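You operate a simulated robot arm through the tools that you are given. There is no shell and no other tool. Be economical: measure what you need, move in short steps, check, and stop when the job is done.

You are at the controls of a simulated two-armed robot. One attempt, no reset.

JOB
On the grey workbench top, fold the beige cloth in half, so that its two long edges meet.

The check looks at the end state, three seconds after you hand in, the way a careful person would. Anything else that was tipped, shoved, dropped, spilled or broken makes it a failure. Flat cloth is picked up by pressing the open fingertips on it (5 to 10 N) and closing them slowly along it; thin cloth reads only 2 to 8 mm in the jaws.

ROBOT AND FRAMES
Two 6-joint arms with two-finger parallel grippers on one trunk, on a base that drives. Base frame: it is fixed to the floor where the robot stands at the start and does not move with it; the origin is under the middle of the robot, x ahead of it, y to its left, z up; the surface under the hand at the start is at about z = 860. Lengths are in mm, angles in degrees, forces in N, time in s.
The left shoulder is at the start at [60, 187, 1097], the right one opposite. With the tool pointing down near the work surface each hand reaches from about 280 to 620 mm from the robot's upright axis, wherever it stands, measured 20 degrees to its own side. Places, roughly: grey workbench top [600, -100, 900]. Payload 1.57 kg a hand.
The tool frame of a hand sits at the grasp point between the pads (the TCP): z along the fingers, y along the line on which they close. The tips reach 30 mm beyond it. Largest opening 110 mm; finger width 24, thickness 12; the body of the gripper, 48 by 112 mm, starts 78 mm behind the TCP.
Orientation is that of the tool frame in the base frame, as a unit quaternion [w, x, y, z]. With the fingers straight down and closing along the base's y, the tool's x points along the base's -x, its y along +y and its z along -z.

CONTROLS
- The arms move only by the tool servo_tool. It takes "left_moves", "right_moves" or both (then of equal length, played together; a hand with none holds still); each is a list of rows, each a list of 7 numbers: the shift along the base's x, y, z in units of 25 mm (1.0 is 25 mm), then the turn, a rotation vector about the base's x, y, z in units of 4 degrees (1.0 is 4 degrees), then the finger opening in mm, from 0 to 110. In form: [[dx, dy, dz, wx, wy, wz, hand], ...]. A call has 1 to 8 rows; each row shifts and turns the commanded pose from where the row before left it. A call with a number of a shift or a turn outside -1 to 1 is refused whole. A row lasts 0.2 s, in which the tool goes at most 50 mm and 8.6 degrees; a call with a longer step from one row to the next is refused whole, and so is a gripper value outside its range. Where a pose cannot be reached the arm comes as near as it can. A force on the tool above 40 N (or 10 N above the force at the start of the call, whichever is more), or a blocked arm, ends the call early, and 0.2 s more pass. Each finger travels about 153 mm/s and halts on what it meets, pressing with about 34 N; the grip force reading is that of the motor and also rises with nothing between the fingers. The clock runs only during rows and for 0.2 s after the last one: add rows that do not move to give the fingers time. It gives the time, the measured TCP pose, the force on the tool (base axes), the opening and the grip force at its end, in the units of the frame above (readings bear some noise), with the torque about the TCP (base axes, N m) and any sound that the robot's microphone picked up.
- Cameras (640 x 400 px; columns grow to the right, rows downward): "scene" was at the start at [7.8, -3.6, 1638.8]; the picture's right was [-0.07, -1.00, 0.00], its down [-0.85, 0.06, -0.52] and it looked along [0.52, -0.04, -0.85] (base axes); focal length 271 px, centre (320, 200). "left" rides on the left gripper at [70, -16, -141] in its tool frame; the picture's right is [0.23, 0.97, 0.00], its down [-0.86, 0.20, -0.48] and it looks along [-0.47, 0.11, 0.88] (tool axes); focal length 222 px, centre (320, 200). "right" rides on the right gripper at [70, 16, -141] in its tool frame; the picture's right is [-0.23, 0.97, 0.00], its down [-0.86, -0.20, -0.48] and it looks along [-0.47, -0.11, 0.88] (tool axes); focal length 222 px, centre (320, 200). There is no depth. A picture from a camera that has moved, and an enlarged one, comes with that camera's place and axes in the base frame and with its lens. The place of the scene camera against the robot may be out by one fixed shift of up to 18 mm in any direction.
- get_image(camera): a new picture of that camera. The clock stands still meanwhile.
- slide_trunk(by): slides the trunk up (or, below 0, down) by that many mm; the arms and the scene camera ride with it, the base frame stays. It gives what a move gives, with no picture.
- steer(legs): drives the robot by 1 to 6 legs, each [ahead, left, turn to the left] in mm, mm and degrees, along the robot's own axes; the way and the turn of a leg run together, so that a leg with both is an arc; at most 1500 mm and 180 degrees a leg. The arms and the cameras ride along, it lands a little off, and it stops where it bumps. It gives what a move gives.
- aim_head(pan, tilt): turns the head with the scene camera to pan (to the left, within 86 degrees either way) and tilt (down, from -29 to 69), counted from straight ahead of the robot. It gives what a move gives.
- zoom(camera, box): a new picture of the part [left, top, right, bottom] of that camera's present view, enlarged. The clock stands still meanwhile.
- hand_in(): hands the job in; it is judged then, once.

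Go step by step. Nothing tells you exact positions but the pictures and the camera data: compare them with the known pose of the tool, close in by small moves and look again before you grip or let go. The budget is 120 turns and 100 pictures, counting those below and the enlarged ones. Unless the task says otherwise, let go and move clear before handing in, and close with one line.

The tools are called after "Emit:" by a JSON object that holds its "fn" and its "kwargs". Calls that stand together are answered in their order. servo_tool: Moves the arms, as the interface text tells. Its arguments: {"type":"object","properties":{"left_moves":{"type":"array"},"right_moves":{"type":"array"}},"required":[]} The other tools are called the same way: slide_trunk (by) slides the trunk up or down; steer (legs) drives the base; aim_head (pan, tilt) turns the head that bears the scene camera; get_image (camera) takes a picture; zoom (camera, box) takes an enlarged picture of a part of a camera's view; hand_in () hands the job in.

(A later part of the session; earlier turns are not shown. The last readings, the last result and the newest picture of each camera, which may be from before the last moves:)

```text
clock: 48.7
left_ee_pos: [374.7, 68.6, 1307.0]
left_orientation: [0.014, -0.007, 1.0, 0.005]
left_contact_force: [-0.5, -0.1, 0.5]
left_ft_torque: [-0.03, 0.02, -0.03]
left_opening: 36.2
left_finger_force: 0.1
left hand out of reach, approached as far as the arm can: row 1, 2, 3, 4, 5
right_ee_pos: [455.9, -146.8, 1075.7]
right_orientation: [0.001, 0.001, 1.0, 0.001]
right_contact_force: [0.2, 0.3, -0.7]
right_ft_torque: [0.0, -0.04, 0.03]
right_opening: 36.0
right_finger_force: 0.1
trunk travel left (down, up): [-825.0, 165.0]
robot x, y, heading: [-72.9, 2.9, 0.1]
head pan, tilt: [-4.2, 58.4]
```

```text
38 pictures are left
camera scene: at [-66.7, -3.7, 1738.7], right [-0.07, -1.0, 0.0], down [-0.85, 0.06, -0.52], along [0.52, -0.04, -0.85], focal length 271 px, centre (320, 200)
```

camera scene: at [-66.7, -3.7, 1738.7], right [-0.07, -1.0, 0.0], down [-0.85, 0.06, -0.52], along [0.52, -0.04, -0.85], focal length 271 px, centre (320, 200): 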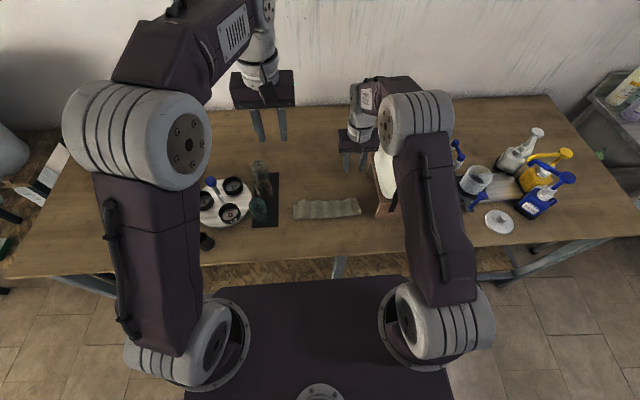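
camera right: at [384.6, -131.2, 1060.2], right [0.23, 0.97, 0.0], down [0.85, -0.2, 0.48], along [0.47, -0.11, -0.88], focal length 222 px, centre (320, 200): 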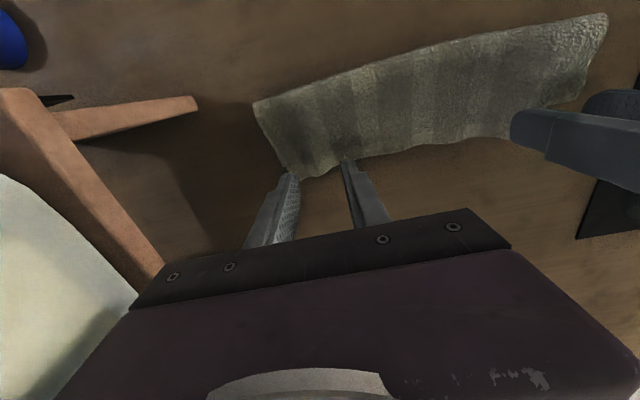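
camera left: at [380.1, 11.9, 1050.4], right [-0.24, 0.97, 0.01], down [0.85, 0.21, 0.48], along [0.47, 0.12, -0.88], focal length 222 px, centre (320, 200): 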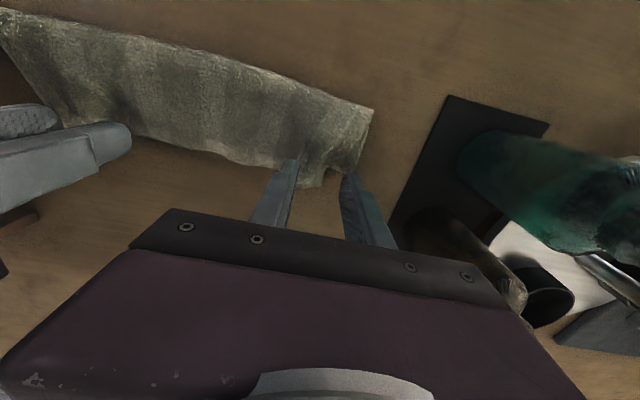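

The left arm is free again, elbow up, and nothing on the bench moved. I'll lower the trunk back and bring the left hand over its hump.

Emit:
{"fn": "slide_trunk", "kwargs": {"by": -130}}

Emit:
{"fn": "servo_tool", "kwargs": {"left_moves": [[0.5, -0.4, -1, 0, 0.4, 0, 36], [0.5, -0.4, -1, 0, 0, 0, 36], [0.5, -0.4, -1, 0, 0, 0, 36], [0.5, -0.4, -1, 0, 0, 0, 36], [0.5, -0.3, -1, 0, 0, 0, 36], [0.5, 0, -1, 0, 0, 0, 36], [0.3, 0, -1, 0, 0, 0, 36], [0, 0, -1, 0, 0, 0, 36]]}}

Emit:
{"fn": "servo_tool", "kwargs": {"left_moves": [[0, 0, -0.8, 0, 0, 0, 36], [0, 0, -0.4, 0, 0, 0, 36], [0, 0, 0, 0, 0, 0, 36]], "right_moves": [[-0.1, 0, -0.6, 0, 0, 0, 36], [0, 0, -0.6, 0, 0, 0, 36], [0, 0, 0, 0, 0, 0, 36]]}}

Emit:
{"fn": "get_image", "kwargs": {"camera": "left"}}

Emit:
{"fn": "get_image", "kwargs": {"camera": "right"}}

```text
clock: 50.2
left_ee_pos: [377.5, 68.7, 1177.7]
left_orientation: [0.012, -0.006, 1.0, 0.004]
left_contact_force: [-0.4, 0.0, -0.3]
left_ft_torque: [-0.01, 0.0, 0.02]
left_opening: 35.9
left_finger_force: 0.1
right_ee_pos: [457.3, -146.3, 944.6]
right_orientation: [-0.001, 0.002, 1.0, 0.002]
right_contact_force: [-0.8, 0.5, 0.2]
right_ft_torque: [0.01, 0.03, 0.0]
right_opening: 36.1
right_finger_force: 0.1
trunk travel left (down, up): [-695.0, 295.0]
robot x, y, heading: [-76.2, -1.0, 0.1]
head pan, tilt: [-4.2, 58.4]
```

```text
clock: 52.0
left_ee_pos: [456.1, 21.2, 977.5]
left_orientation: [-0.001, -0.005, 1.0, 0.005]
left_contact_force: [0.5, 0.8, -0.4]
left_ft_torque: [0.0, -0.01, -0.01]
left_opening: 36.0
left_finger_force: 0.0
right_ee_pos: [457.8, -148.0, 945.8]
right_orientation: [0.0, 0.002, 1.0, 0.002]
right_contact_force: [0.8, 0.2, -0.1]
right_ft_torque: [0.02, 0.02, 0.01]
right_opening: 36.1
right_finger_force: 0.0
trunk travel left (down, up): [-695.0, 295.0]
robot x, y, heading: [-74.0, -2.5, 0.1]
head pan, tilt: [-4.2, 58.4]
```

```text
clock: 52.8
left_ee_pos: [457.9, 21.2, 947.2]
left_orientation: [-0.001, -0.005, 1.0, 0.004]
left_contact_force: [1.1, 0.8, 0.8]
left_ft_torque: [-0.02, 0.02, -0.02]
left_opening: 36.3
left_finger_force: 0.0
right_ee_pos: [452.6, -146.6, 916.2]
right_orientation: [0.0, 0.001, 1.0, 0.002]
right_contact_force: [0.1, 0.9, 0.3]
right_ft_torque: [0.02, 0.02, -0.01]
right_opening: 35.7
right_finger_force: 0.2
trunk travel left (down, up): [-695.0, 295.0]
robot x, y, heading: [-73.4, -3.5, 0.8]
head pan, tilt: [-4.2, 58.4]
```

```text
37 pictures are left
camera left: at [388.8, 3.8, 1087.6], right [-0.24, 0.97, 0.01], down [0.85, 0.2, 0.48], along [0.46, 0.12, -0.88], focal length 222 px, centre (320, 200)
```

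left: 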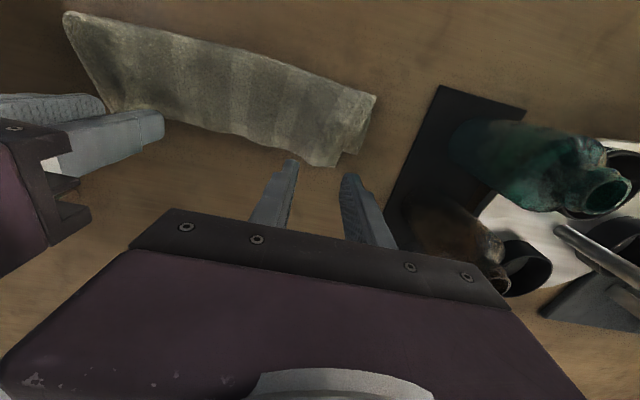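

```text
36 pictures are left
camera right: at [383.9, -129.8, 1057.4], right [0.23, 0.97, 0.0], down [0.85, -0.2, 0.48], along [0.47, -0.11, -0.88], focal length 222 px, centre (320, 200)
```

right: 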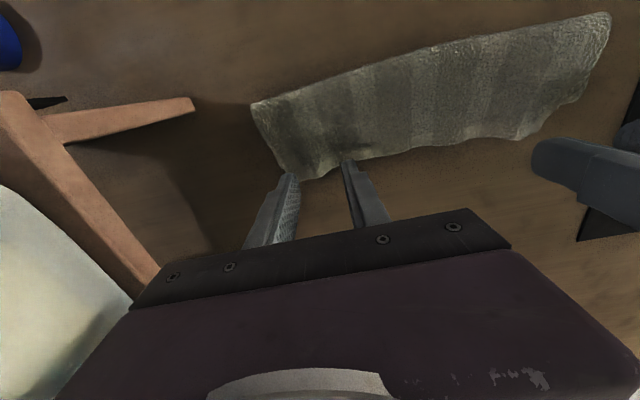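

Alignment looks right. I'll nudge both hands slightly inward and lower to near contact.

Emit:
{"fn": "servo_tool", "kwargs": {"left_moves": [[-0.08, -0.2, -0.6, 0, 0, 0, 36], [0, 0, -0.6, 0, 0, 0, 36], [0, 0, -0.4, 0, 0, 0, 36], [0, 0, -0.2, 0, 0, 0, 36], [0, 0, 0, 0, 0, 0, 36]], "right_moves": [[0, 0.1, 0, 0, 0, 0, 36], [0, 0, -0.2, 0, 0, 0, 36], [0, 0, -0.2, 0, 0, 0, 36], [0, 0, -0.2, 0, 0, 0, 36], [0, 0, 0, 0, 0, 0, 36]]}}

```text
clock: 54.0
left_ee_pos: [456.3, 17.0, 903.2]
left_orientation: [-0.001, -0.006, 1.0, 0.005]
left_contact_force: [0.3, 0.4, 0.3]
left_ft_torque: [-0.03, 0.0, 0.02]
left_opening: 36.0
left_finger_force: 0.0
right_ee_pos: [452.8, -144.1, 900.0]
right_orientation: [0.001, 0.002, 1.0, 0.002]
right_contact_force: [-1.0, -0.4, 0.8]
right_ft_torque: [-0.01, 0.02, 0.0]
right_opening: 35.8
right_finger_force: 0.0
trunk travel left (down, up): [-695.0, 295.0]
robot x, y, heading: [-72.4, -4.9, 0.2]
head pan, tilt: [-4.2, 58.4]
```

Emit:
{"fn": "servo_tool", "kwargs": {"left_moves": [[0, 0, -0.12, 0, 0, 0, 36], [0, 0, -0.1, 0, 0, 0, 36], [0, 0, 0, 0, 0, 0, 36]], "right_moves": [[0, 0, -0.1, 0, 0, 0, 36], [0, 0, 0, 0, 0, 0, 36], [0, 0, 0, 0, 0, 0, 36]]}}

Emit:
{"fn": "zoom", "kwargs": {"camera": "left", "box": [120, 50, 440, 250]}}

```text
clock: 54.8
left_ee_pos: [457.9, 15.2, 896.6]
left_orientation: [0.0, -0.004, 1.0, 0.005]
left_contact_force: [-1.0, 0.2, 1.5]
left_ft_torque: [-0.02, -0.02, 0.0]
left_opening: 36.0
left_finger_force: 0.1
right_ee_pos: [454.2, -144.1, 897.3]
right_orientation: [0.0, 0.001, 1.0, 0.002]
right_contact_force: [-0.5, 1.0, 2.4]
right_ft_torque: [-0.01, 0.02, 0.0]
right_opening: 35.9
right_finger_force: 0.1
trunk travel left (down, up): [-695.0, 295.0]
robot x, y, heading: [-73.5, -0.3, 0.1]
head pan, tilt: [-4.2, 58.4]
```

```text
2.00 times, centred on (280, 150) of left
camera zoom: at [388.5, -1.3, 1037.2], right [-0.24, 0.97, 0.01], down [0.85, 0.2, 0.48], along [0.46, 0.12, -0.88], focal length 444 px, centre (400, 300)
```

zoom: 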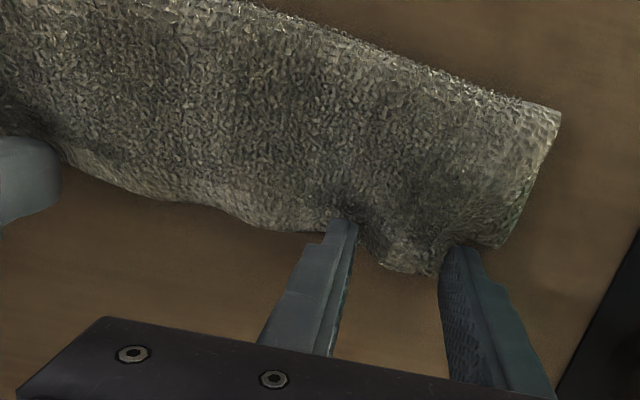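

The fingers straddle the hump. I'll move in a few mm, press lightly and close slowly.

Emit:
{"fn": "servo_tool", "kwargs": {"left_moves": [[-0.16, 0, 0, 0, 0, 0, 36], [0, 0, -0.06, 0, 0, 0, 34], [0, 0, 0, 0, 0, 0, 29], [0, 0, 0, 0, 0, 0, 23], [0, 0, 0, 0, 0, 0, 17], [0, 0, 0, 0, 0, 0, 11], [0, 0, 0, 0, 0, 0, 5], [0, 0, 0, 0, 0, 0, 0]], "right_moves": [[-0.08, 0, 0, 0, 0, 0, 36], [0, 0, -0.06, 0, 0, 0, 34], [0, 0, 0, 0, 0, 0, 29], [0, 0, 0, 0, 0, 0, 23], [0, 0, 0, 0, 0, 0, 17], [0, 0, 0, 0, 0, 0, 11], [0, 0, 0, 0, 0, 0, 5], [0, 0, 0, 0, 0, 0, 0]]}}

Emit:
{"fn": "get_image", "kwargs": {"camera": "left"}}

Emit:
{"fn": "get_image", "kwargs": {"camera": "right"}}

```text
clock: 56.6
left_ee_pos: [452.3, 16.2, 895.1]
left_orientation: [-0.001, -0.005, 1.0, 0.004]
left_contact_force: [-0.9, -5.0, 0.4]
left_ft_torque: [-0.18, 0.03, 0.02]
left_opening: 4.2
left_finger_force: 24.8
right_ee_pos: [450.7, -144.4, 895.5]
right_orientation: [0.002, 0.002, 1.0, 0.001]
right_contact_force: [0.4, 5.4, 3.2]
right_ft_torque: [0.13, 0.06, -0.1]
right_opening: 4.8
right_finger_force: 25.3
trunk travel left (down, up): [-695.0, 295.0]
robot x, y, heading: [-73.0, -0.6, 0.4]
head pan, tilt: [-4.2, 58.4]
```

```text
34 pictures are left
camera left: at [384.0, -1.8, 1035.7], right [-0.24, 0.97, 0.01], down [0.85, 0.2, 0.48], along [0.46, 0.12, -0.88], focal length 222 px, centre (320, 200)
```

left: 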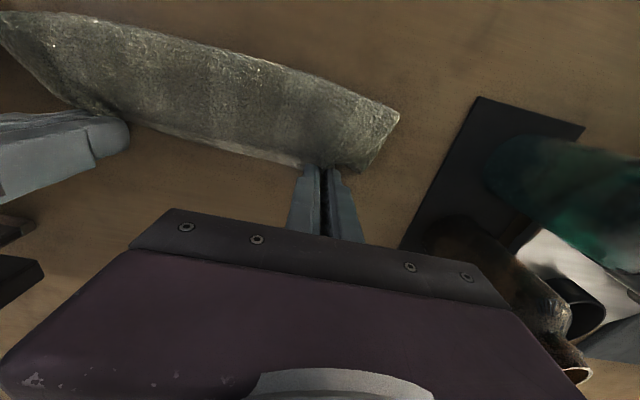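

```text
33 pictures are left
camera right: at [381.8, -127.2, 1037.4], right [0.23, 0.97, 0.0], down [0.85, -0.2, 0.48], along [0.47, -0.11, -0.88], focal length 222 px, centre (320, 200)
```

right: 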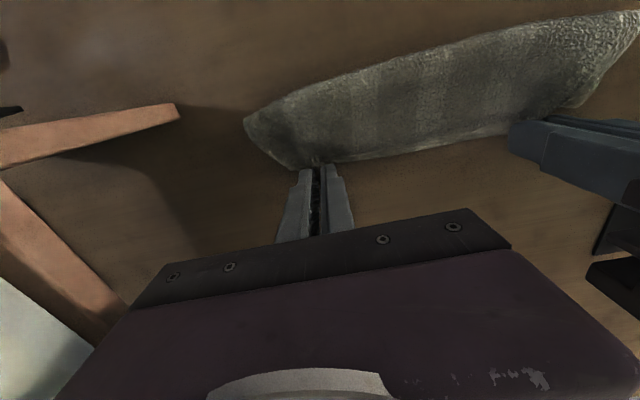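

Both hands are gripping again. I'll lift 75 mm, then drive forward 40 mm so the cloth hangs over the mid-line with the arms well within reach.

Emit:
{"fn": "servo_tool", "kwargs": {"left_moves": [[0, -0.04, 0.5, 0, 0, 0, 0], [0, 0, 0.8, 0, 0, 0, 0], [0, 0, 0.9, 0, 0, 0, 0], [0, 0, 0.8, 0, 0, 0, 0], [0, 0, 0, 0, 0, 0, 0]], "right_moves": [[0, 0.04, 0.5, 0, 0, 0, 0], [0, 0, 0.8, 0, 0, 0, 0], [0, 0, 0.9, 0, 0, 0, 0], [0, 0, 0.8, 0, 0, 0, 0], [0, 0, 0, 0, 0, 0, 0]]}}

Emit:
{"fn": "steer", "kwargs": {"legs": [[42, 0, 0]]}}

Emit:
{"fn": "get_image", "kwargs": {"camera": "left"}}

Emit:
{"fn": "zoom", "kwargs": {"camera": "scene", "box": [240, 120, 400, 220]}}

```text
clock: 57.8
left_ee_pos: [454.2, 14.2, 973.5]
left_orientation: [-0.002, -0.005, 1.0, 0.004]
left_contact_force: [-0.5, -4.9, 0.2]
left_ft_torque: [-0.16, -0.02, 0.02]
left_opening: 4.3
left_finger_force: 24.8
right_ee_pos: [452.9, -144.2, 972.8]
right_orientation: [-0.001, 0.002, 1.0, 0.002]
right_contact_force: [-0.3, 3.8, 0.4]
right_ft_torque: [0.14, -0.03, -0.06]
right_opening: 4.4
right_finger_force: 25.5
trunk travel left (down, up): [-695.0, 295.0]
robot x, y, heading: [-73.6, 1.0, 0.2]
head pan, tilt: [-4.2, 58.4]
```

```text
clock: 58.7
left_ee_pos: [491.6, 15.2, 975.4]
left_orientation: [0.0, -0.006, 1.0, 0.004]
left_contact_force: [-0.5, -4.7, 1.0]
left_ft_torque: [-0.15, -0.05, 0.04]
left_opening: 4.2
left_finger_force: 24.8
right_ee_pos: [489.5, -142.5, 975.4]
right_orientation: [0.002, 0.001, 1.0, 0.002]
right_contact_force: [0.0, 4.6, -0.6]
right_ft_torque: [0.11, -0.09, -0.09]
right_opening: 4.3
right_finger_force: 25.1
trunk travel left (down, up): [-695.0, 295.0]
robot x, y, heading: [-32.9, -3.3, 0.3]
head pan, tilt: [-4.2, 58.4]
```

```text
32 pictures are left
camera left: at [422.9, -2.4, 1114.6], right [-0.24, 0.97, 0.01], down [0.85, 0.21, 0.48], along [0.47, 0.12, -0.88], focal length 222 px, centre (320, 200)
```

left: 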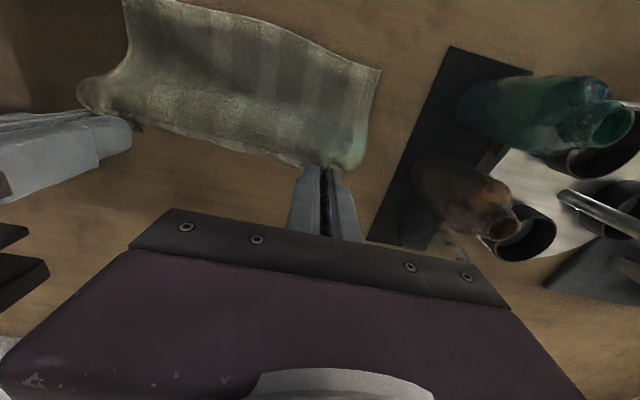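

```text
4.00 times, centred on (320, 170) of scene
camera zoom: at [-29.9, -3.4, 1608.8], right [-0.07, -1.0, 0.0], down [-0.85, 0.06, -0.53], along [0.52, -0.04, -0.85], focal length 1083 px, centre (320, 320)
```

zoom: 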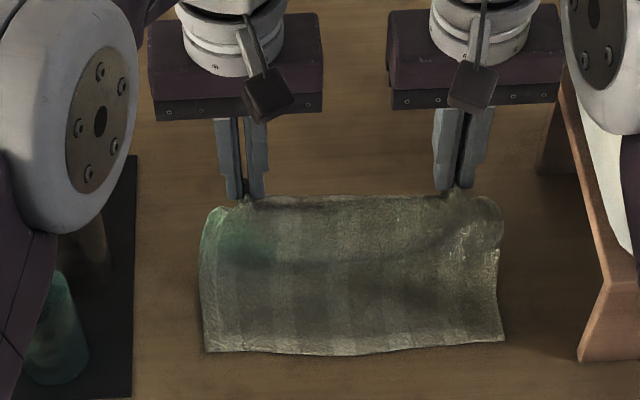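

The cloth now hangs open properly. Its near edge is at x≈400, so the crease belongs at x≈491. I'll lay it down along an arc of about 90 mm radius, starting with the base backing up 40 mm.

Emit:
{"fn": "steer", "kwargs": {"legs": [[-40, 0, 0]]}}

Emit:
{"fn": "servo_tool", "kwargs": {"left_moves": [[-0.4, 0, -0.25, 0, -0.9, 0, 0], [-0.4, 0, -0.3, 0, -0.9, 0, 0], [-0.4, 0, -0.4, 0, -0.9, 0, 0], [-0.4, 0, -0.45, 0, -0.9, 0, 0], [0, 0, 0, 0, 0, 0, 0]], "right_moves": [[-0.4, 0, -0.25, 0, -0.9, 0, 0], [-0.4, 0, -0.3, 0, -0.9, 0, 0], [-0.4, 0, -0.4, 0, -0.9, 0, 0], [-0.4, 0, -0.45, 0, -0.9, 0, 0], [0, 0, 0, 0, 0, 0, 0]]}}

Emit:
{"fn": "get_image", "kwargs": {"camera": "left"}}

Emit:
{"fn": "zoom", "kwargs": {"camera": "scene", "box": [240, 120, 400, 220]}}

```text
clock: 59.6
left_ee_pos: [457.5, 15.4, 970.6]
left_orientation: [-0.003, -0.006, 1.0, 0.004]
left_contact_force: [-0.1, -4.2, 0.3]
left_ft_torque: [-0.14, 0.03, 0.03]
left_opening: 4.3
left_finger_force: 24.8
right_ee_pos: [455.3, -142.2, 971.1]
right_orientation: [-0.001, 0.002, 1.0, 0.002]
right_contact_force: [0.8, 3.6, -0.8]
right_ft_torque: [0.14, 0.02, -0.07]
right_opening: 4.1
right_finger_force: 25.1
trunk travel left (down, up): [-695.0, 295.0]
robot x, y, heading: [-72.9, 0.9, 0.4]
head pan, tilt: [-4.2, 58.4]
```

```text
clock: 60.8
left_ee_pos: [414.1, 16.2, 938.6]
left_orientation: [0.125, -0.007, 0.992, 0.004]
left_contact_force: [-0.1, -5.2, -1.2]
left_ft_torque: [-0.16, 0.03, -0.02]
left_opening: 4.5
left_finger_force: 24.9
right_ee_pos: [412.2, -142.9, 937.7]
right_orientation: [0.127, 0.0, 0.992, 0.001]
right_contact_force: [0.7, 5.9, 0.5]
right_ft_torque: [0.2, -0.01, -0.04]
right_opening: 4.3
right_finger_force: 25.0
trunk travel left (down, up): [-695.0, 295.0]
robot x, y, heading: [-72.3, 3.1, 0.3]
head pan, tilt: [-4.2, 58.4]
```

```text
30 pictures are left
camera left: at [313.0, -0.9, 1056.8], right [-0.23, 0.97, -0.05], down [0.71, 0.21, 0.68], along [0.67, 0.12, -0.74], focal length 222 px, centre (320, 200)
```

left: 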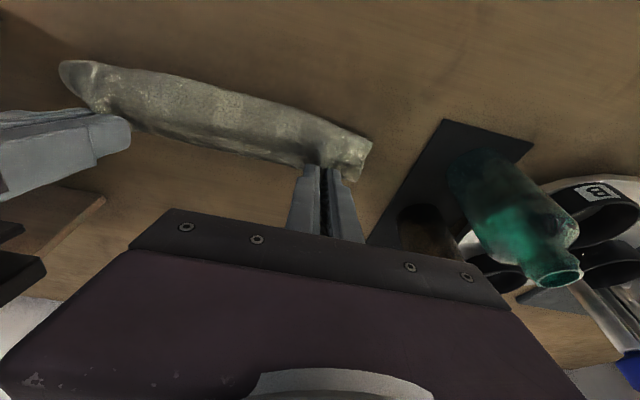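

```text
4.00 times, centred on (320, 170) of scene
camera zoom: at [-64.7, -3.6, 1608.8], right [-0.07, -1.0, 0.0], down [-0.85, 0.06, -0.52], along [0.52, -0.04, -0.85], focal length 1083 px, centre (320, 320)
```

zoom: 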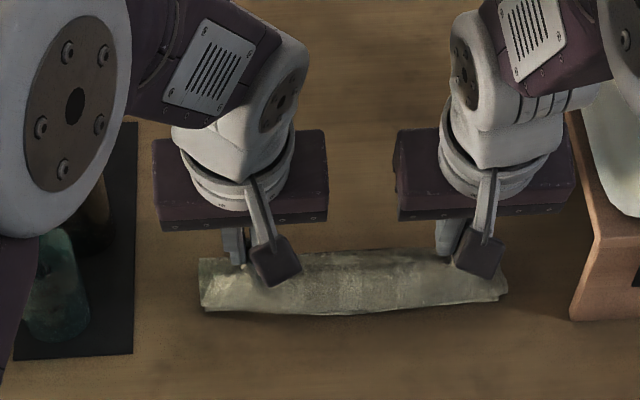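

The cloth again bows towards me because the pinched edge still points away. Instead I'll pull this edge low and taut towards the robot until it lies flat past the near edge. Then I can regrip it with the edge facing me and shift it back into alignment.

Emit:
{"fn": "servo_tool", "kwargs": {"left_moves": [[-0.5, 0, -0.3, 0, 0, 0, 0], [-0.5, 0, -0.4, 0, 0, 0, 0], [-0.2, 0, -0.4, 0, 0, 0, 0], [0, 0, -0.2, 0, 0, 0, 0], [0, 0, 0, 0, 0, 0, 0]], "right_moves": [[-0.5, 0, -0.3, 0, 0, 0, 0], [-0.5, 0, -0.4, 0, 0, 0, 0], [-0.2, 0, -0.4, 0, 0, 0, 0], [0, 0, -0.2, 0, 0, 0, 0], [0, 0, 0, 0, 0, 0, 0]]}}

Emit:
{"fn": "steer", "kwargs": {"legs": [[-65, 0, 0]]}}

Emit:
{"fn": "get_image", "kwargs": {"camera": "left"}}

Emit:
{"fn": "zoom", "kwargs": {"camera": "scene", "box": [240, 120, 400, 220]}}

```text
clock: 62.0
left_ee_pos: [384.6, 15.9, 906.3]
left_orientation: [0.124, -0.006, 0.992, 0.003]
left_contact_force: [-0.3, -3.8, -0.7]
left_ft_torque: [-0.12, 0.01, 0.0]
left_opening: 4.5
left_finger_force: 25.1
right_ee_pos: [382.8, -142.8, 904.6]
right_orientation: [0.127, 0.001, 0.992, 0.002]
right_contact_force: [0.1, 4.3, 0.8]
right_ft_torque: [0.16, 0.03, -0.02]
right_opening: 4.5
right_finger_force: 25.1
trunk travel left (down, up): [-695.0, 295.0]
robot x, y, heading: [-75.0, -0.4, 0.3]
head pan, tilt: [-4.2, 58.4]
```

```text
clock: 63.0
left_ee_pos: [321.8, 14.5, 905.9]
left_orientation: [0.123, -0.007, 0.992, 0.003]
left_contact_force: [-0.8, -3.6, -0.3]
left_ft_torque: [-0.14, 0.0, 0.0]
left_opening: 4.4
left_finger_force: 24.7
right_ee_pos: [319.7, -142.4, 905.1]
right_orientation: [0.126, 0.0, 0.992, 0.002]
right_contact_force: [0.2, 3.0, 0.9]
right_ft_torque: [0.08, -0.03, 0.0]
right_opening: 4.4
right_finger_force: 25.2
trunk travel left (down, up): [-695.0, 295.0]
robot x, y, heading: [-137.0, -6.2, 0.2]
head pan, tilt: [-4.2, 58.4]
```

```text
28 pictures are left
camera left: at [219.1, -2.2, 1024.3], right [-0.23, 0.97, -0.05], down [0.71, 0.21, 0.67], along [0.67, 0.12, -0.74], focal length 222 px, centre (320, 200)
```

left: 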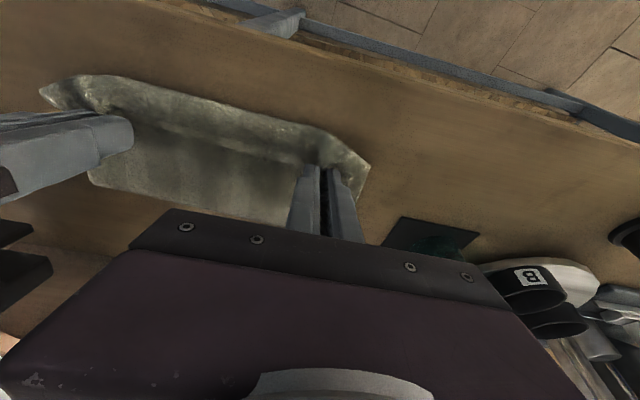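

```text
4.00 times, centred on (320, 170) of scene
camera zoom: at [-128.5, -3.9, 1608.7], right [-0.07, -1.0, 0.0], down [-0.85, 0.06, -0.52], along [0.52, -0.04, -0.85], focal length 1083 px, centre (320, 320)
```

zoom: 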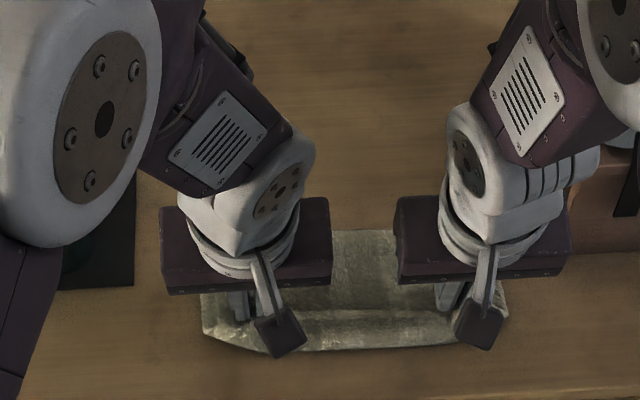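

Now the cloth lies flat behind the fingers, with its crease at x≈415 and only a small curl left at the grip. I'll pull a further 35 mm to take out the curl.

Emit:
{"fn": "steer", "kwargs": {"legs": [[-35, 0, 0]]}}

Emit:
{"fn": "zoom", "kwargs": {"camera": "left", "box": [20, 40, 420, 290]}}

Emit:
{"fn": "zoom", "kwargs": {"camera": "scene", "box": [240, 120, 400, 220]}}

```text
clock: 63.9
left_ee_pos: [287.1, 14.5, 905.2]
left_orientation: [0.123, -0.007, 0.992, 0.003]
left_contact_force: [0.2, -3.6, 0.1]
left_ft_torque: [-0.16, 0.03, -0.01]
left_opening: 4.5
left_finger_force: 24.7
right_ee_pos: [285.8, -143.4, 902.9]
right_orientation: [0.125, 0.0, 0.992, 0.002]
right_contact_force: [0.6, 4.0, 0.9]
right_ft_torque: [0.15, 0.04, -0.02]
right_opening: 4.4
right_finger_force: 25.1
trunk travel left (down, up): [-695.0, 295.0]
robot x, y, heading: [-175.1, -3.6, 0.5]
head pan, tilt: [-4.2, 58.4]
```

```text
1.60 times, centred on (220, 165) of left
camera zoom: at [186.0, -2.5, 1023.4], right [-0.23, 0.97, -0.05], down [0.71, 0.21, 0.67], along [0.66, 0.12, -0.74], focal length 355 px, centre (480, 256)
```

zoom: 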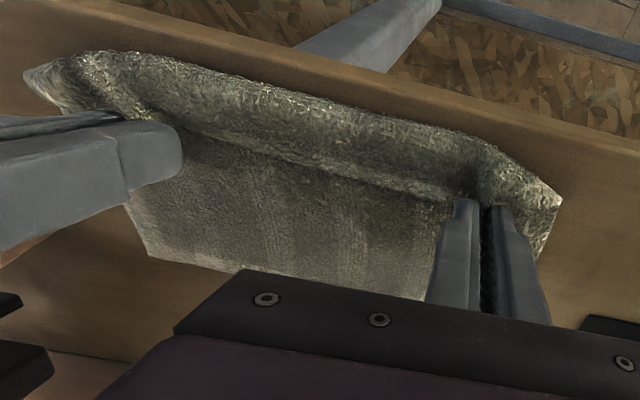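

```text
4.00 times, centred on (320, 170) of scene
camera zoom: at [-160.2, -4.1, 1608.7], right [-0.07, -1.0, 0.0], down [-0.85, 0.06, -0.52], along [0.52, -0.04, -0.85], focal length 1083 px, centre (320, 320)
```

zoom: 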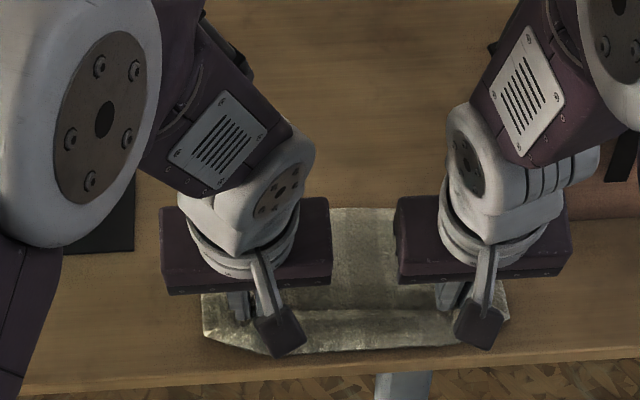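

The pull turned the whole cloth over: it now lies flat with its free long edge at x≈407. My held edge curls over the near side, already pointing away from me, which is the right way for a fold. I'll straighten the tools and move the held edge forward low, rolling the crease from the near side.

Emit:
{"fn": "servo_tool", "kwargs": {"left_moves": [[0.1, 0, 0.1, 0, 0.9, 0, 0], [0.1, 0, 0.1, 0, 0.9, 0, 0], [0.1, 0, 0, 0, 0.9, 0, 0], [0.1, 0, 0, 0, 0.9, 0, 0], [0, 0, 0, 0, 0, 0, 0]], "right_moves": [[0.1, 0, 0.1, 0, 0.9, 0, 0], [0.1, 0, 0.15, 0, 0.9, 0, 0], [0.1, 0, 0, 0, 0.9, 0, 0], [0.1, 0, 0, 0, 0.9, 0, 0], [0, 0, 0, 0, 0, 0, 0]]}}

Emit:
{"fn": "steer", "kwargs": {"legs": [[55, 0, 0]]}}

Emit:
{"fn": "get_image", "kwargs": {"camera": "left"}}

Emit:
{"fn": "zoom", "kwargs": {"camera": "scene", "box": [240, 120, 400, 220]}}

```text
clock: 65.0
left_ee_pos: [293.9, 14.6, 910.8]
left_orientation: [-0.002, -0.006, 1.0, 0.004]
left_contact_force: [-0.4, -2.9, 0.0]
left_ft_torque: [-0.1, 0.01, 0.03]
left_opening: 4.3
left_finger_force: 24.8
right_ee_pos: [293.1, -142.7, 910.9]
right_orientation: [0.0, 0.001, 1.0, 0.002]
right_contact_force: [0.0, 3.3, 0.2]
right_ft_torque: [0.15, -0.04, -0.03]
right_opening: 4.4
right_finger_force: 25.5
trunk travel left (down, up): [-695.0, 295.0]
robot x, y, heading: [-172.3, -0.6, 0.3]
head pan, tilt: [-4.2, 58.4]
```

```text
clock: 66.0
left_ee_pos: [348.1, 14.6, 911.3]
left_orientation: [0.0, -0.005, 1.0, 0.004]
left_contact_force: [0.2, -3.3, 0.2]
left_ft_torque: [-0.14, 0.01, 0.02]
left_opening: 4.1
left_finger_force: 24.7
right_ee_pos: [345.4, -142.6, 912.4]
right_orientation: [0.002, 0.002, 1.0, 0.002]
right_contact_force: [0.3, 3.7, 1.0]
right_ft_torque: [0.11, 0.0, -0.07]
right_opening: 4.2
right_finger_force: 25.1
trunk travel left (down, up): [-695.0, 295.0]
robot x, y, heading: [-117.4, -1.0, 0.2]
head pan, tilt: [-4.2, 58.4]
```

```text
24 pictures are left
camera left: at [278.3, -3.0, 1051.7], right [-0.24, 0.97, 0.01], down [0.85, 0.21, 0.48], along [0.46, 0.12, -0.88], focal length 222 px, centre (320, 200)
```

left: 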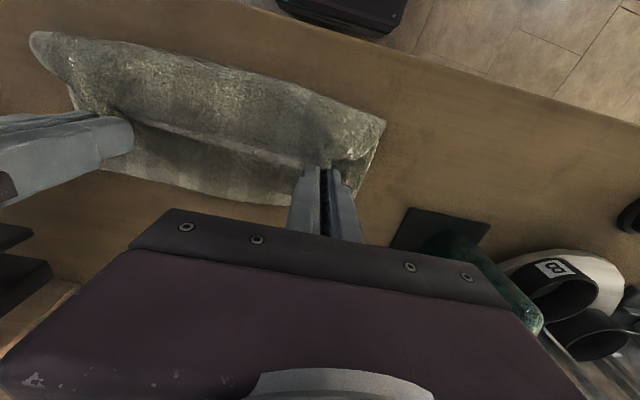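

```text
4.00 times, centred on (320, 170) of scene
camera zoom: at [-113.0, -3.9, 1608.8], right [-0.07, -1.0, 0.0], down [-0.85, 0.06, -0.52], along [0.52, -0.04, -0.85], focal length 1083 px, centre (320, 320)
```

zoom: 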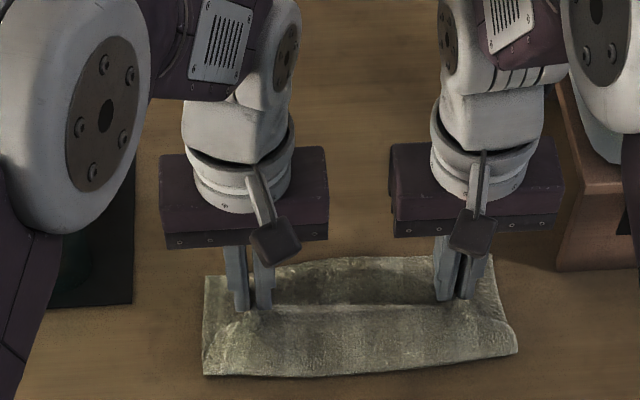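

The fold is forming well: the free edge lies at x≈395, the crease at about 300, and the held edge points away from me. I'll move the held edge forward about 40 mm onto the free edge and lower it.

Emit:
{"fn": "servo_tool", "kwargs": {"left_moves": [[0.4, 0, 0, 0, 0, 0, 0], [0.4, 0, 0, 0, 0, 0, 0], [0.4, 0, -0.1, 0, 0, 0, 0], [0.36, 0, -0.15, 0, 0, 0, 0], [0, 0, -0.15, 0, 0, 0, 0], [0, 0, 0, 0, 0, 0, 0]], "right_moves": [[0.45, 0, 0, 0, 0, 0, 0], [0.45, 0, 0, 0, 0, 0, 0], [0.45, 0, -0.1, 0, 0, 0, 0], [0.4, 0, -0.15, 0, 0, 0, 0], [0, 0, -0.15, 0, 0, 0, 0], [0, 0, 0, 0, 0, 0, 0]]}}

Emit:
{"fn": "zoom", "kwargs": {"camera": "left", "box": [20, 20, 420, 270]}}

Emit:
{"fn": "zoom", "kwargs": {"camera": "right", "box": [220, 20, 620, 270]}}

Emit:
{"fn": "zoom", "kwargs": {"camera": "scene", "box": [240, 120, 400, 220]}}

```text
clock: 67.4
left_ee_pos: [386.5, 14.9, 901.1]
left_orientation: [-0.001, -0.005, 1.0, 0.004]
left_contact_force: [-0.6, -3.8, -0.5]
left_ft_torque: [-0.16, -0.04, 0.03]
left_opening: 4.2
left_finger_force: 24.8
right_ee_pos: [390.4, -142.7, 900.5]
right_orientation: [0.0, 0.001, 1.0, 0.002]
right_contact_force: [-0.2, 4.3, 0.1]
right_ft_torque: [0.13, 0.0, -0.07]
right_opening: 4.7
right_finger_force: 25.2
trunk travel left (down, up): [-695.0, 295.0]
robot x, y, heading: [-117.5, -1.6, 0.2]
head pan, tilt: [-4.2, 58.4]
```

```text
1.60 times, centred on (220, 145) of left
camera zoom: at [318.2, -2.3, 1041.3], right [-0.24, 0.97, 0.01], down [0.85, 0.21, 0.48], along [0.46, 0.12, -0.88], focal length 355 px, centre (480, 288)
```

zoom: 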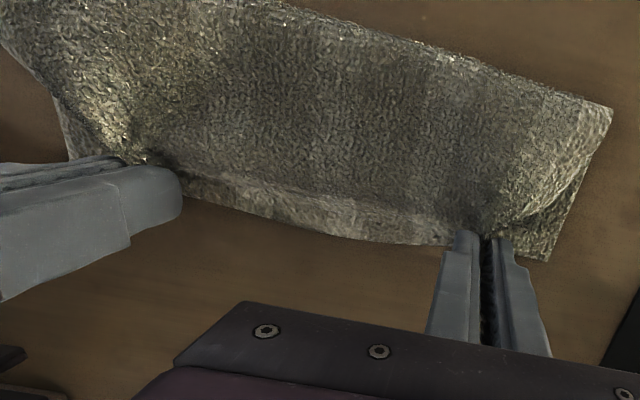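

```text
1.60 times, centred on (420, 145) of right
camera zoom: at [320.6, -125.8, 1041.9], right [0.23, 0.97, 0.0], down [0.85, -0.2, 0.48], along [0.47, -0.11, -0.88], focal length 355 px, centre (160, 288)
```

zoom: 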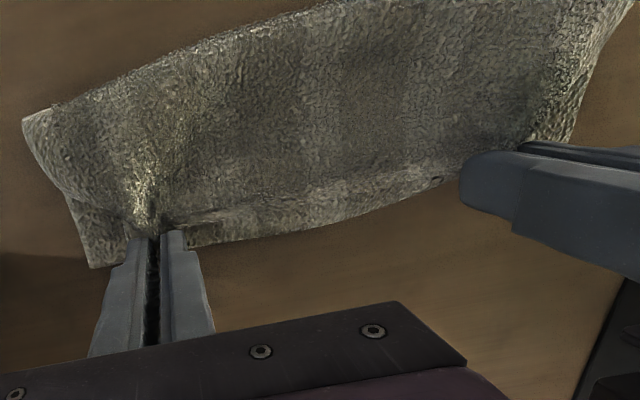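

```text
4.00 times, centred on (320, 170) of scene
camera zoom: at [-110.9, -3.8, 1608.8], right [-0.07, -1.0, 0.0], down [-0.85, 0.06, -0.52], along [0.52, -0.04, -0.85], focal length 1083 px, centre (320, 320)
```

zoom: 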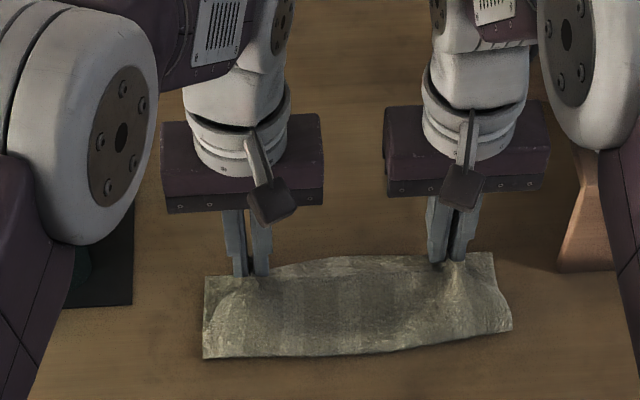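

The top edge is still about 15 mm short of the lower one. I'll move forward that much and lower until nearly touching.

Emit:
{"fn": "servo_tool", "kwargs": {"left_moves": [[0.3, 0, 0, 0, 0, 0, 0], [0.36, 0, 0, 0, 0, 0, 0], [0, 0, -0.12, 0, 0, 0, 0], [0, 0, 0, 0, 0, 0, 0]], "right_moves": [[0.3, 0, 0, 0, 0, 0, 0], [0.26, 0, 0, 0, 0, 0, 0], [0, 0, -0.12, 0, 0, 0, 0], [0, 0, 0, 0, 0, 0, 0]]}}

Emit:
{"fn": "zoom", "kwargs": {"camera": "left", "box": [20, 20, 420, 270]}}

Emit:
{"fn": "zoom", "kwargs": {"camera": "right", "box": [220, 20, 620, 270]}}

```text
clock: 68.4
left_ee_pos: [403.9, 15.6, 898.4]
left_orientation: [-0.001, -0.006, 1.0, 0.003]
left_contact_force: [-0.1, -6.0, 2.3]
left_ft_torque: [-0.18, 0.01, 0.06]
left_opening: 4.5
left_finger_force: 25.7
right_ee_pos: [402.9, -144.1, 898.1]
right_orientation: [0.001, 0.002, 1.0, 0.002]
right_contact_force: [-0.3, 4.5, 1.7]
right_ft_torque: [0.17, 0.03, -0.08]
right_opening: 4.4
right_finger_force: 25.2
trunk travel left (down, up): [-695.0, 295.0]
robot x, y, heading: [-118.3, -1.8, 0.3]
head pan, tilt: [-4.2, 58.4]
```

```text
1.60 times, centred on (220, 145) of left
camera zoom: at [334.9, -2.2, 1038.0], right [-0.24, 0.97, 0.01], down [0.85, 0.21, 0.48], along [0.46, 0.12, -0.88], focal length 355 px, centre (480, 288)
```

zoom: 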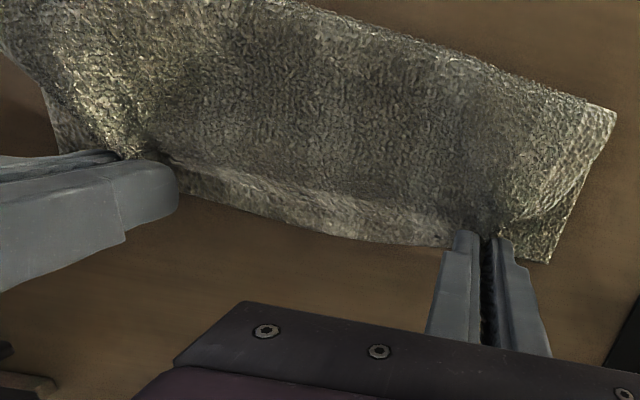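

```text
1.60 times, centred on (420, 145) of right
camera zoom: at [334.8, -126.3, 1039.8], right [0.23, 0.97, 0.0], down [0.85, -0.2, 0.48], along [0.47, -0.11, -0.88], focal length 355 px, centre (160, 288)
```

zoom: 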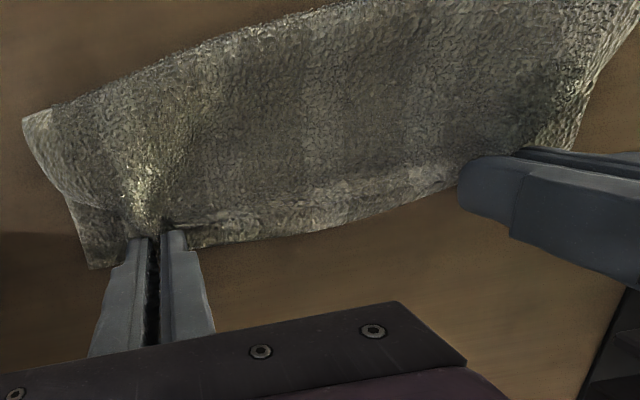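

The lower layer got dragged along that time because the tips were too low. I'll raise a little, move forward to close the remaining 17 mm gap, and look.

Emit:
{"fn": "servo_tool", "kwargs": {"left_moves": [[0, 0, 0.5, 0, 0, 0, 0], [0.25, 0, 0.1, 0, 0, 0, 0], [0.3, 0, 0, 0, 0, 0, 0], [0.3, 0, 0, 0, 0, 0, 0], [0, 0, 0, 0, 0, 0, 0]], "right_moves": [[0, 0, 0.5, 0, 0, 0, 0], [0.25, 0, 0.1, 0, 0, 0, 0], [0.3, 0, 0, 0, 0, 0, 0], [0.3, 0, 0, 0, 0, 0, 0], [0, 0, 0, 0, 0, 0, 0]]}}

Emit:
{"fn": "zoom", "kwargs": {"camera": "left", "box": [20, 20, 420, 270]}}

Emit:
{"fn": "zoom", "kwargs": {"camera": "scene", "box": [240, 110, 400, 210]}}

```text
clock: 69.6
left_ee_pos: [425.5, 12.7, 911.8]
left_orientation: [-0.002, -0.006, 1.0, 0.004]
left_contact_force: [0.1, -2.9, -0.6]
left_ft_torque: [-0.09, -0.01, -0.01]
left_opening: 4.3
left_finger_force: 25.4
right_ee_pos: [424.9, -143.5, 913.0]
right_orientation: [0.001, 0.002, 1.0, 0.001]
right_contact_force: [-0.1, 1.9, -1.0]
right_ft_torque: [0.1, -0.03, -0.03]
right_opening: 4.2
right_finger_force: 25.1
trunk travel left (down, up): [-695.0, 295.0]
robot x, y, heading: [-116.3, -3.9, 0.3]
head pan, tilt: [-4.2, 58.4]
```

```text
1.60 times, centred on (220, 145) of left
camera zoom: at [356.4, -3.9, 1051.7], right [-0.24, 0.97, 0.01], down [0.85, 0.21, 0.48], along [0.46, 0.12, -0.88], focal length 355 px, centre (480, 288)
```

zoom: 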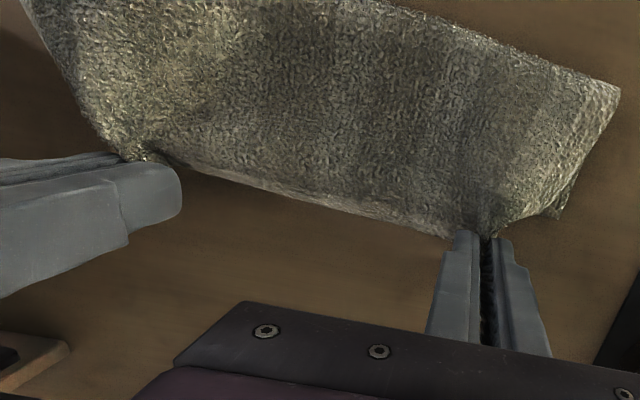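

```text
4.00 times, centred on (320, 160) of scene
camera zoom: at [-110.7, -4.0, 1608.8], right [-0.07, -1.0, 0.0], down [-0.85, 0.06, -0.52], along [0.52, -0.04, -0.85], focal length 1083 px, centre (320, 360)
```

zoom: 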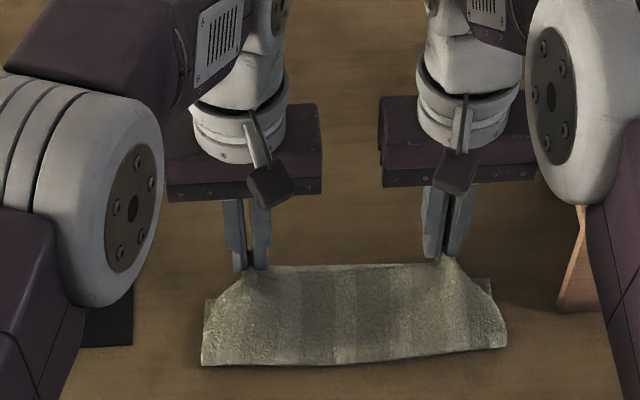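

Now the crease rolled and the top edge is about 6 mm past the lower one at x≈412. I'll move back 5 mm while lowering, then release gently.

Emit:
{"fn": "servo_tool", "kwargs": {"left_moves": [[-0.1, 0, -0.2, 0, 0, 0, 0], [-0.1, 0, -0.2, 0, 0, 0, 0], [0, 0, -0.15, 0, 0, 0, 0], [0, 0, 0, 0, 0, 0, 7], [0, 0, 0, 0, 0, 0, 12], [0, 0, 0, 0, 0, 0, 18], [0, 0, 0, 0, 0, 0, 24], [0, 0, 0, 0, 0, 0, 24]], "right_moves": [[-0.1, 0, -0.2, 0, 0, 0, 0], [-0.1, 0, -0.2, 0, 0, 0, 0], [0, 0, -0.2, 0, 0, 0, 0], [0, 0, 0, 0, 0, 0, 7], [0, 0, 0, 0, 0, 0, 12], [0, 0, 0, 0, 0, 0, 18], [0, 0, 0, 0, 0, 0, 24], [0, 0, 0, 0, 0, 0, 24]]}}

Emit:
{"fn": "servo_tool", "kwargs": {"left_moves": [[0, 0, 0.3, 0, 0, 0, 26], [0, 0, 0.8, 0, 0, 0, 30], [0, 0, 1, 0, 0, 0, 30], [0, 0, 1, 0, 0, 0, 30], [-0.5, 0, 1, 0, 0, 0, 30], [-0.8, 0, 0.5, 0, 0, 0, 30], [0, 0, 0, 0, 0, 0, 30]], "right_moves": [[0, 0, 0.3, 0, 0, 0, 26], [0, 0, 0.8, 0, 0, 0, 30], [0, 0, 1, 0, 0, 0, 30], [0, 0, 1, 0, 0, 0, 30], [-0.5, 0, 1, 0, 0, 0, 30], [-0.8, 0, 0.5, 0, 0, 0, 30], [0, 0, 0, 0, 0, 0, 30]]}}

Emit:
{"fn": "zoom", "kwargs": {"camera": "scene", "box": [260, 120, 380, 195]}}

Emit:
{"fn": "get_image", "kwargs": {"camera": "left"}}

```text
clock: 71.4
left_ee_pos: [419.5, 14.6, 898.8]
left_orientation: [-0.001, -0.006, 1.0, 0.004]
left_contact_force: [-0.7, -0.7, 0.2]
left_ft_torque: [0.02, -0.01, -0.02]
left_opening: 23.7
left_finger_force: 0.1
right_ee_pos: [420.2, -142.9, 898.9]
right_orientation: [0.0, 0.002, 1.0, 0.001]
right_contact_force: [0.4, -0.2, 0.0]
right_ft_torque: [-0.02, -0.01, 0.01]
right_opening: 23.6
right_finger_force: 0.1
trunk travel left (down, up): [-695.0, 295.0]
robot x, y, heading: [-115.9, -0.7, 0.0]
head pan, tilt: [-4.2, 58.4]
```

```text
clock: 73.0
left_ee_pos: [387.1, 15.1, 1013.6]
left_orientation: [-0.001, -0.005, 1.0, 0.004]
left_contact_force: [0.6, 0.2, 0.5]
left_ft_torque: [0.0, 0.04, 0.0]
left_opening: 30.1
left_finger_force: 0.1
right_ee_pos: [389.8, -143.7, 1013.0]
right_orientation: [0.0, 0.002, 1.0, 0.002]
right_contact_force: [0.4, -0.6, -0.4]
right_ft_torque: [-0.01, 0.05, 0.0]
right_opening: 30.0
right_finger_force: 0.1
trunk travel left (down, up): [-695.0, 295.0]
robot x, y, heading: [-118.6, -0.1, -0.0]
head pan, tilt: [-4.2, 58.4]
```

```text
5.33 times, centred on (320, 158) of scene
camera zoom: at [-108.8, -4.0, 1608.7], right [-0.07, -1.0, 0.0], down [-0.85, 0.06, -0.52], along [0.52, -0.04, -0.85], focal length 1444 px, centre (320, 427)
```

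zoom: 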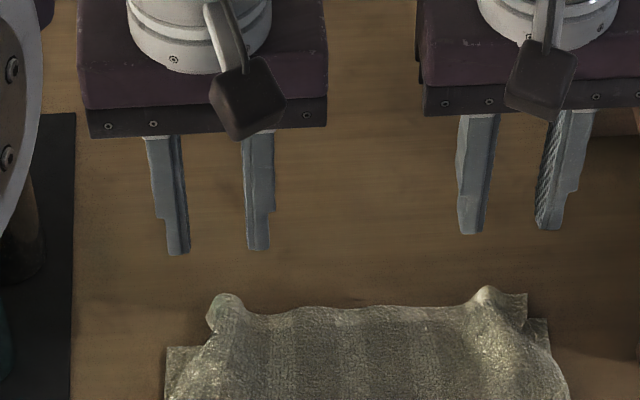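

```text
14 pictures are left
camera left: at [319.0, -3.3, 1153.7], right [-0.24, 0.97, 0.01], down [0.85, 0.21, 0.48], along [0.46, 0.12, -0.88], focal length 222 px, centre (320, 200)
```

left: 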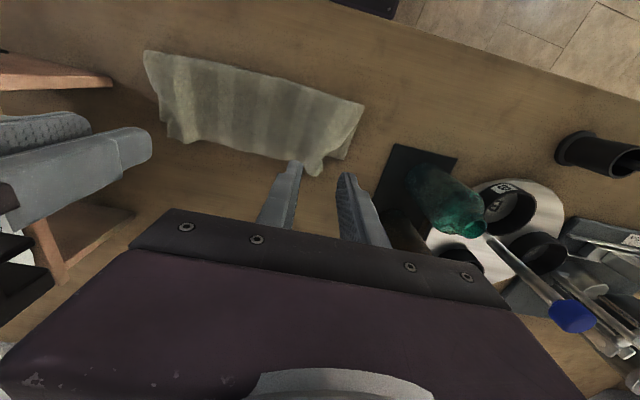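

The cloth is folded, and the top edge overshoots the lower one by about 15 mm with small gathers where I gripped. I'll press closed fingertips on each gather, open them to spread it, and drag the top edge back slightly.

Emit:
{"fn": "servo_tool", "kwargs": {"left_moves": [[0.6, 0, -0.5, 0, 0, 0, 4], [0.6, 0, -0.8, 0, 0, 0, 4], [0.35, 0, -0.8, 0, 0, 0, 4], [0, 0, -0.8, 0, 0, 0, 4], [0, 0, -0.7, 0, 0, 0, 4], [0, 0, -0.4, 0, 0, 0, 4], [0, 0, 0, 0, 0, 0, 4]], "right_moves": [[0.6, 0, -0.5, 0, 0, 0, 4], [0.6, 0, -0.8, 0, 0, 0, 4], [0.3, 0, -0.8, 0, 0, 0, 4], [0, 0, -0.8, 0, 0, 0, 4], [0, 0, -0.7, 0, 0, 0, 4], [0, 0, -0.4, 0, 0, 0, 4], [0, 0, 0, 0, 0, 0, 4]]}}

Emit:
{"fn": "servo_tool", "kwargs": {"left_moves": [[0, 0, -0.15, 0, 0, 0, 4], [0, 0, -0.15, 0, 0, 0, 4], [0, 0, -0.1, 0, 0, 0, 4], [0, 0, 0, 0, 0, 0, 4]], "right_moves": [[0, 0, -0.15, 0, 0, 0, 4], [0, 0, -0.15, 0, 0, 0, 4], [0, 0, -0.1, 0, 0, 0, 4], [0, 0, 0, 0, 0, 0, 4]]}}

```text
clock: 74.6
left_ee_pos: [426.2, 12.6, 912.8]
left_orientation: [-0.001, -0.005, 1.0, 0.003]
left_contact_force: [0.3, 0.0, 0.9]
left_ft_torque: [0.02, -0.02, 0.02]
left_opening: 3.8
left_finger_force: 0.1
right_ee_pos: [425.9, -143.1, 914.6]
right_orientation: [0.001, 0.001, 1.0, 0.002]
right_contact_force: [-0.1, 0.5, 0.1]
right_ft_torque: [-0.03, 0.02, 0.03]
right_opening: 4.1
right_finger_force: 0.0
trunk travel left (down, up): [-695.0, 295.0]
robot x, y, heading: [-118.1, -4.4, 0.1]
head pan, tilt: [-4.2, 58.4]
```

```text
clock: 75.6
left_ee_pos: [426.0, 12.7, 904.1]
left_orientation: [-0.002, -0.005, 1.0, 0.003]
left_contact_force: [1.3, -0.3, 0.1]
left_ft_torque: [0.0, -0.05, 0.03]
left_opening: 3.9
left_finger_force: 0.1
right_ee_pos: [425.6, -143.5, 902.6]
right_orientation: [0.001, 0.002, 1.0, 0.002]
right_contact_force: [0.4, 1.1, 0.3]
right_ft_torque: [0.02, -0.02, -0.01]
right_opening: 4.1
right_finger_force: 0.0
trunk travel left (down, up): [-695.0, 295.0]
robot x, y, heading: [-120.9, 1.2, 0.1]
head pan, tilt: [-4.2, 58.4]
```

Still no clear contact. I'll ease down 6–7 mm more.

Emit:
{"fn": "servo_tool", "kwargs": {"left_moves": [[0, 0, -0.12, 0, 0, 0, 4], [0, 0, -0.1, 0, 0, 0, 4], [0, 0, -0.06, 0, 0, 0, 4], [0, 0, 0, 0, 0, 0, 4]], "right_moves": [[0, 0, -0.12, 0, 0, 0, 4], [0, 0, -0.1, 0, 0, 0, 4], [0, 0, -0.04, 0, 0, 0, 4], [0, 0, 0, 0, 0, 0, 4]]}}

```text
clock: 76.6
left_ee_pos: [427.5, 13.4, 896.9]
left_orientation: [-0.001, -0.006, 1.0, 0.003]
left_contact_force: [-1.0, -0.4, 1.4]
left_ft_torque: [0.02, 0.01, 0.0]
left_opening: 3.9
left_finger_force: 0.0
right_ee_pos: [424.3, -141.8, 896.4]
right_orientation: [0.001, 0.002, 1.0, 0.002]
right_contact_force: [0.0, -0.4, -0.2]
right_ft_torque: [0.02, 0.01, -0.03]
right_opening: 4.1
right_finger_force: 0.1
trunk travel left (down, up): [-695.0, 295.0]
robot x, y, heading: [-122.1, -2.2, 0.1]
head pan, tilt: [-4.2, 58.4]
```

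Emit:
{"fn": "servo_tool", "kwargs": {"left_moves": [[0, 0, -0.05, 0, 0, 0, 4], [0, 0, -0.02, 0, 0, 0, 4], [0, 0, 0, 0, 0, 0, 4]], "right_moves": [[0, 0, -0.08, 0, 0, 0, 4], [0, 0, -0.04, 0, 0, 0, 4], [0, 0, 0, 0, 0, 0, 4]]}}

Emit:
{"fn": "zoom", "kwargs": {"camera": "left", "box": [20, 20, 420, 270]}}

```text
clock: 77.4
left_ee_pos: [424.7, 12.7, 896.7]
left_orientation: [-0.001, -0.005, 1.0, 0.003]
left_contact_force: [0.7, -0.5, 0.8]
left_ft_torque: [0.02, 0.02, -0.01]
left_opening: 4.1
left_finger_force: 0.0
right_ee_pos: [425.3, -143.1, 894.2]
right_orientation: [0.001, 0.001, 1.0, 0.002]
right_contact_force: [-1.1, 0.2, 4.0]
right_ft_torque: [-0.02, 0.05, 0.0]
right_opening: 3.7
right_finger_force: 0.0
trunk travel left (down, up): [-695.0, 295.0]
robot x, y, heading: [-117.3, -1.7, 0.1]
head pan, tilt: [-4.2, 58.4]
```

```text
1.60 times, centred on (220, 145) of left
camera zoom: at [357.0, -3.4, 1036.0], right [-0.24, 0.97, 0.01], down [0.85, 0.21, 0.48], along [0.46, 0.12, -0.88], focal length 355 px, centre (480, 288)
```

zoom: 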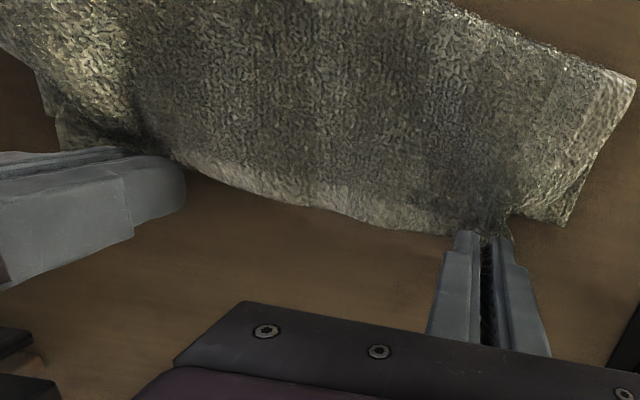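

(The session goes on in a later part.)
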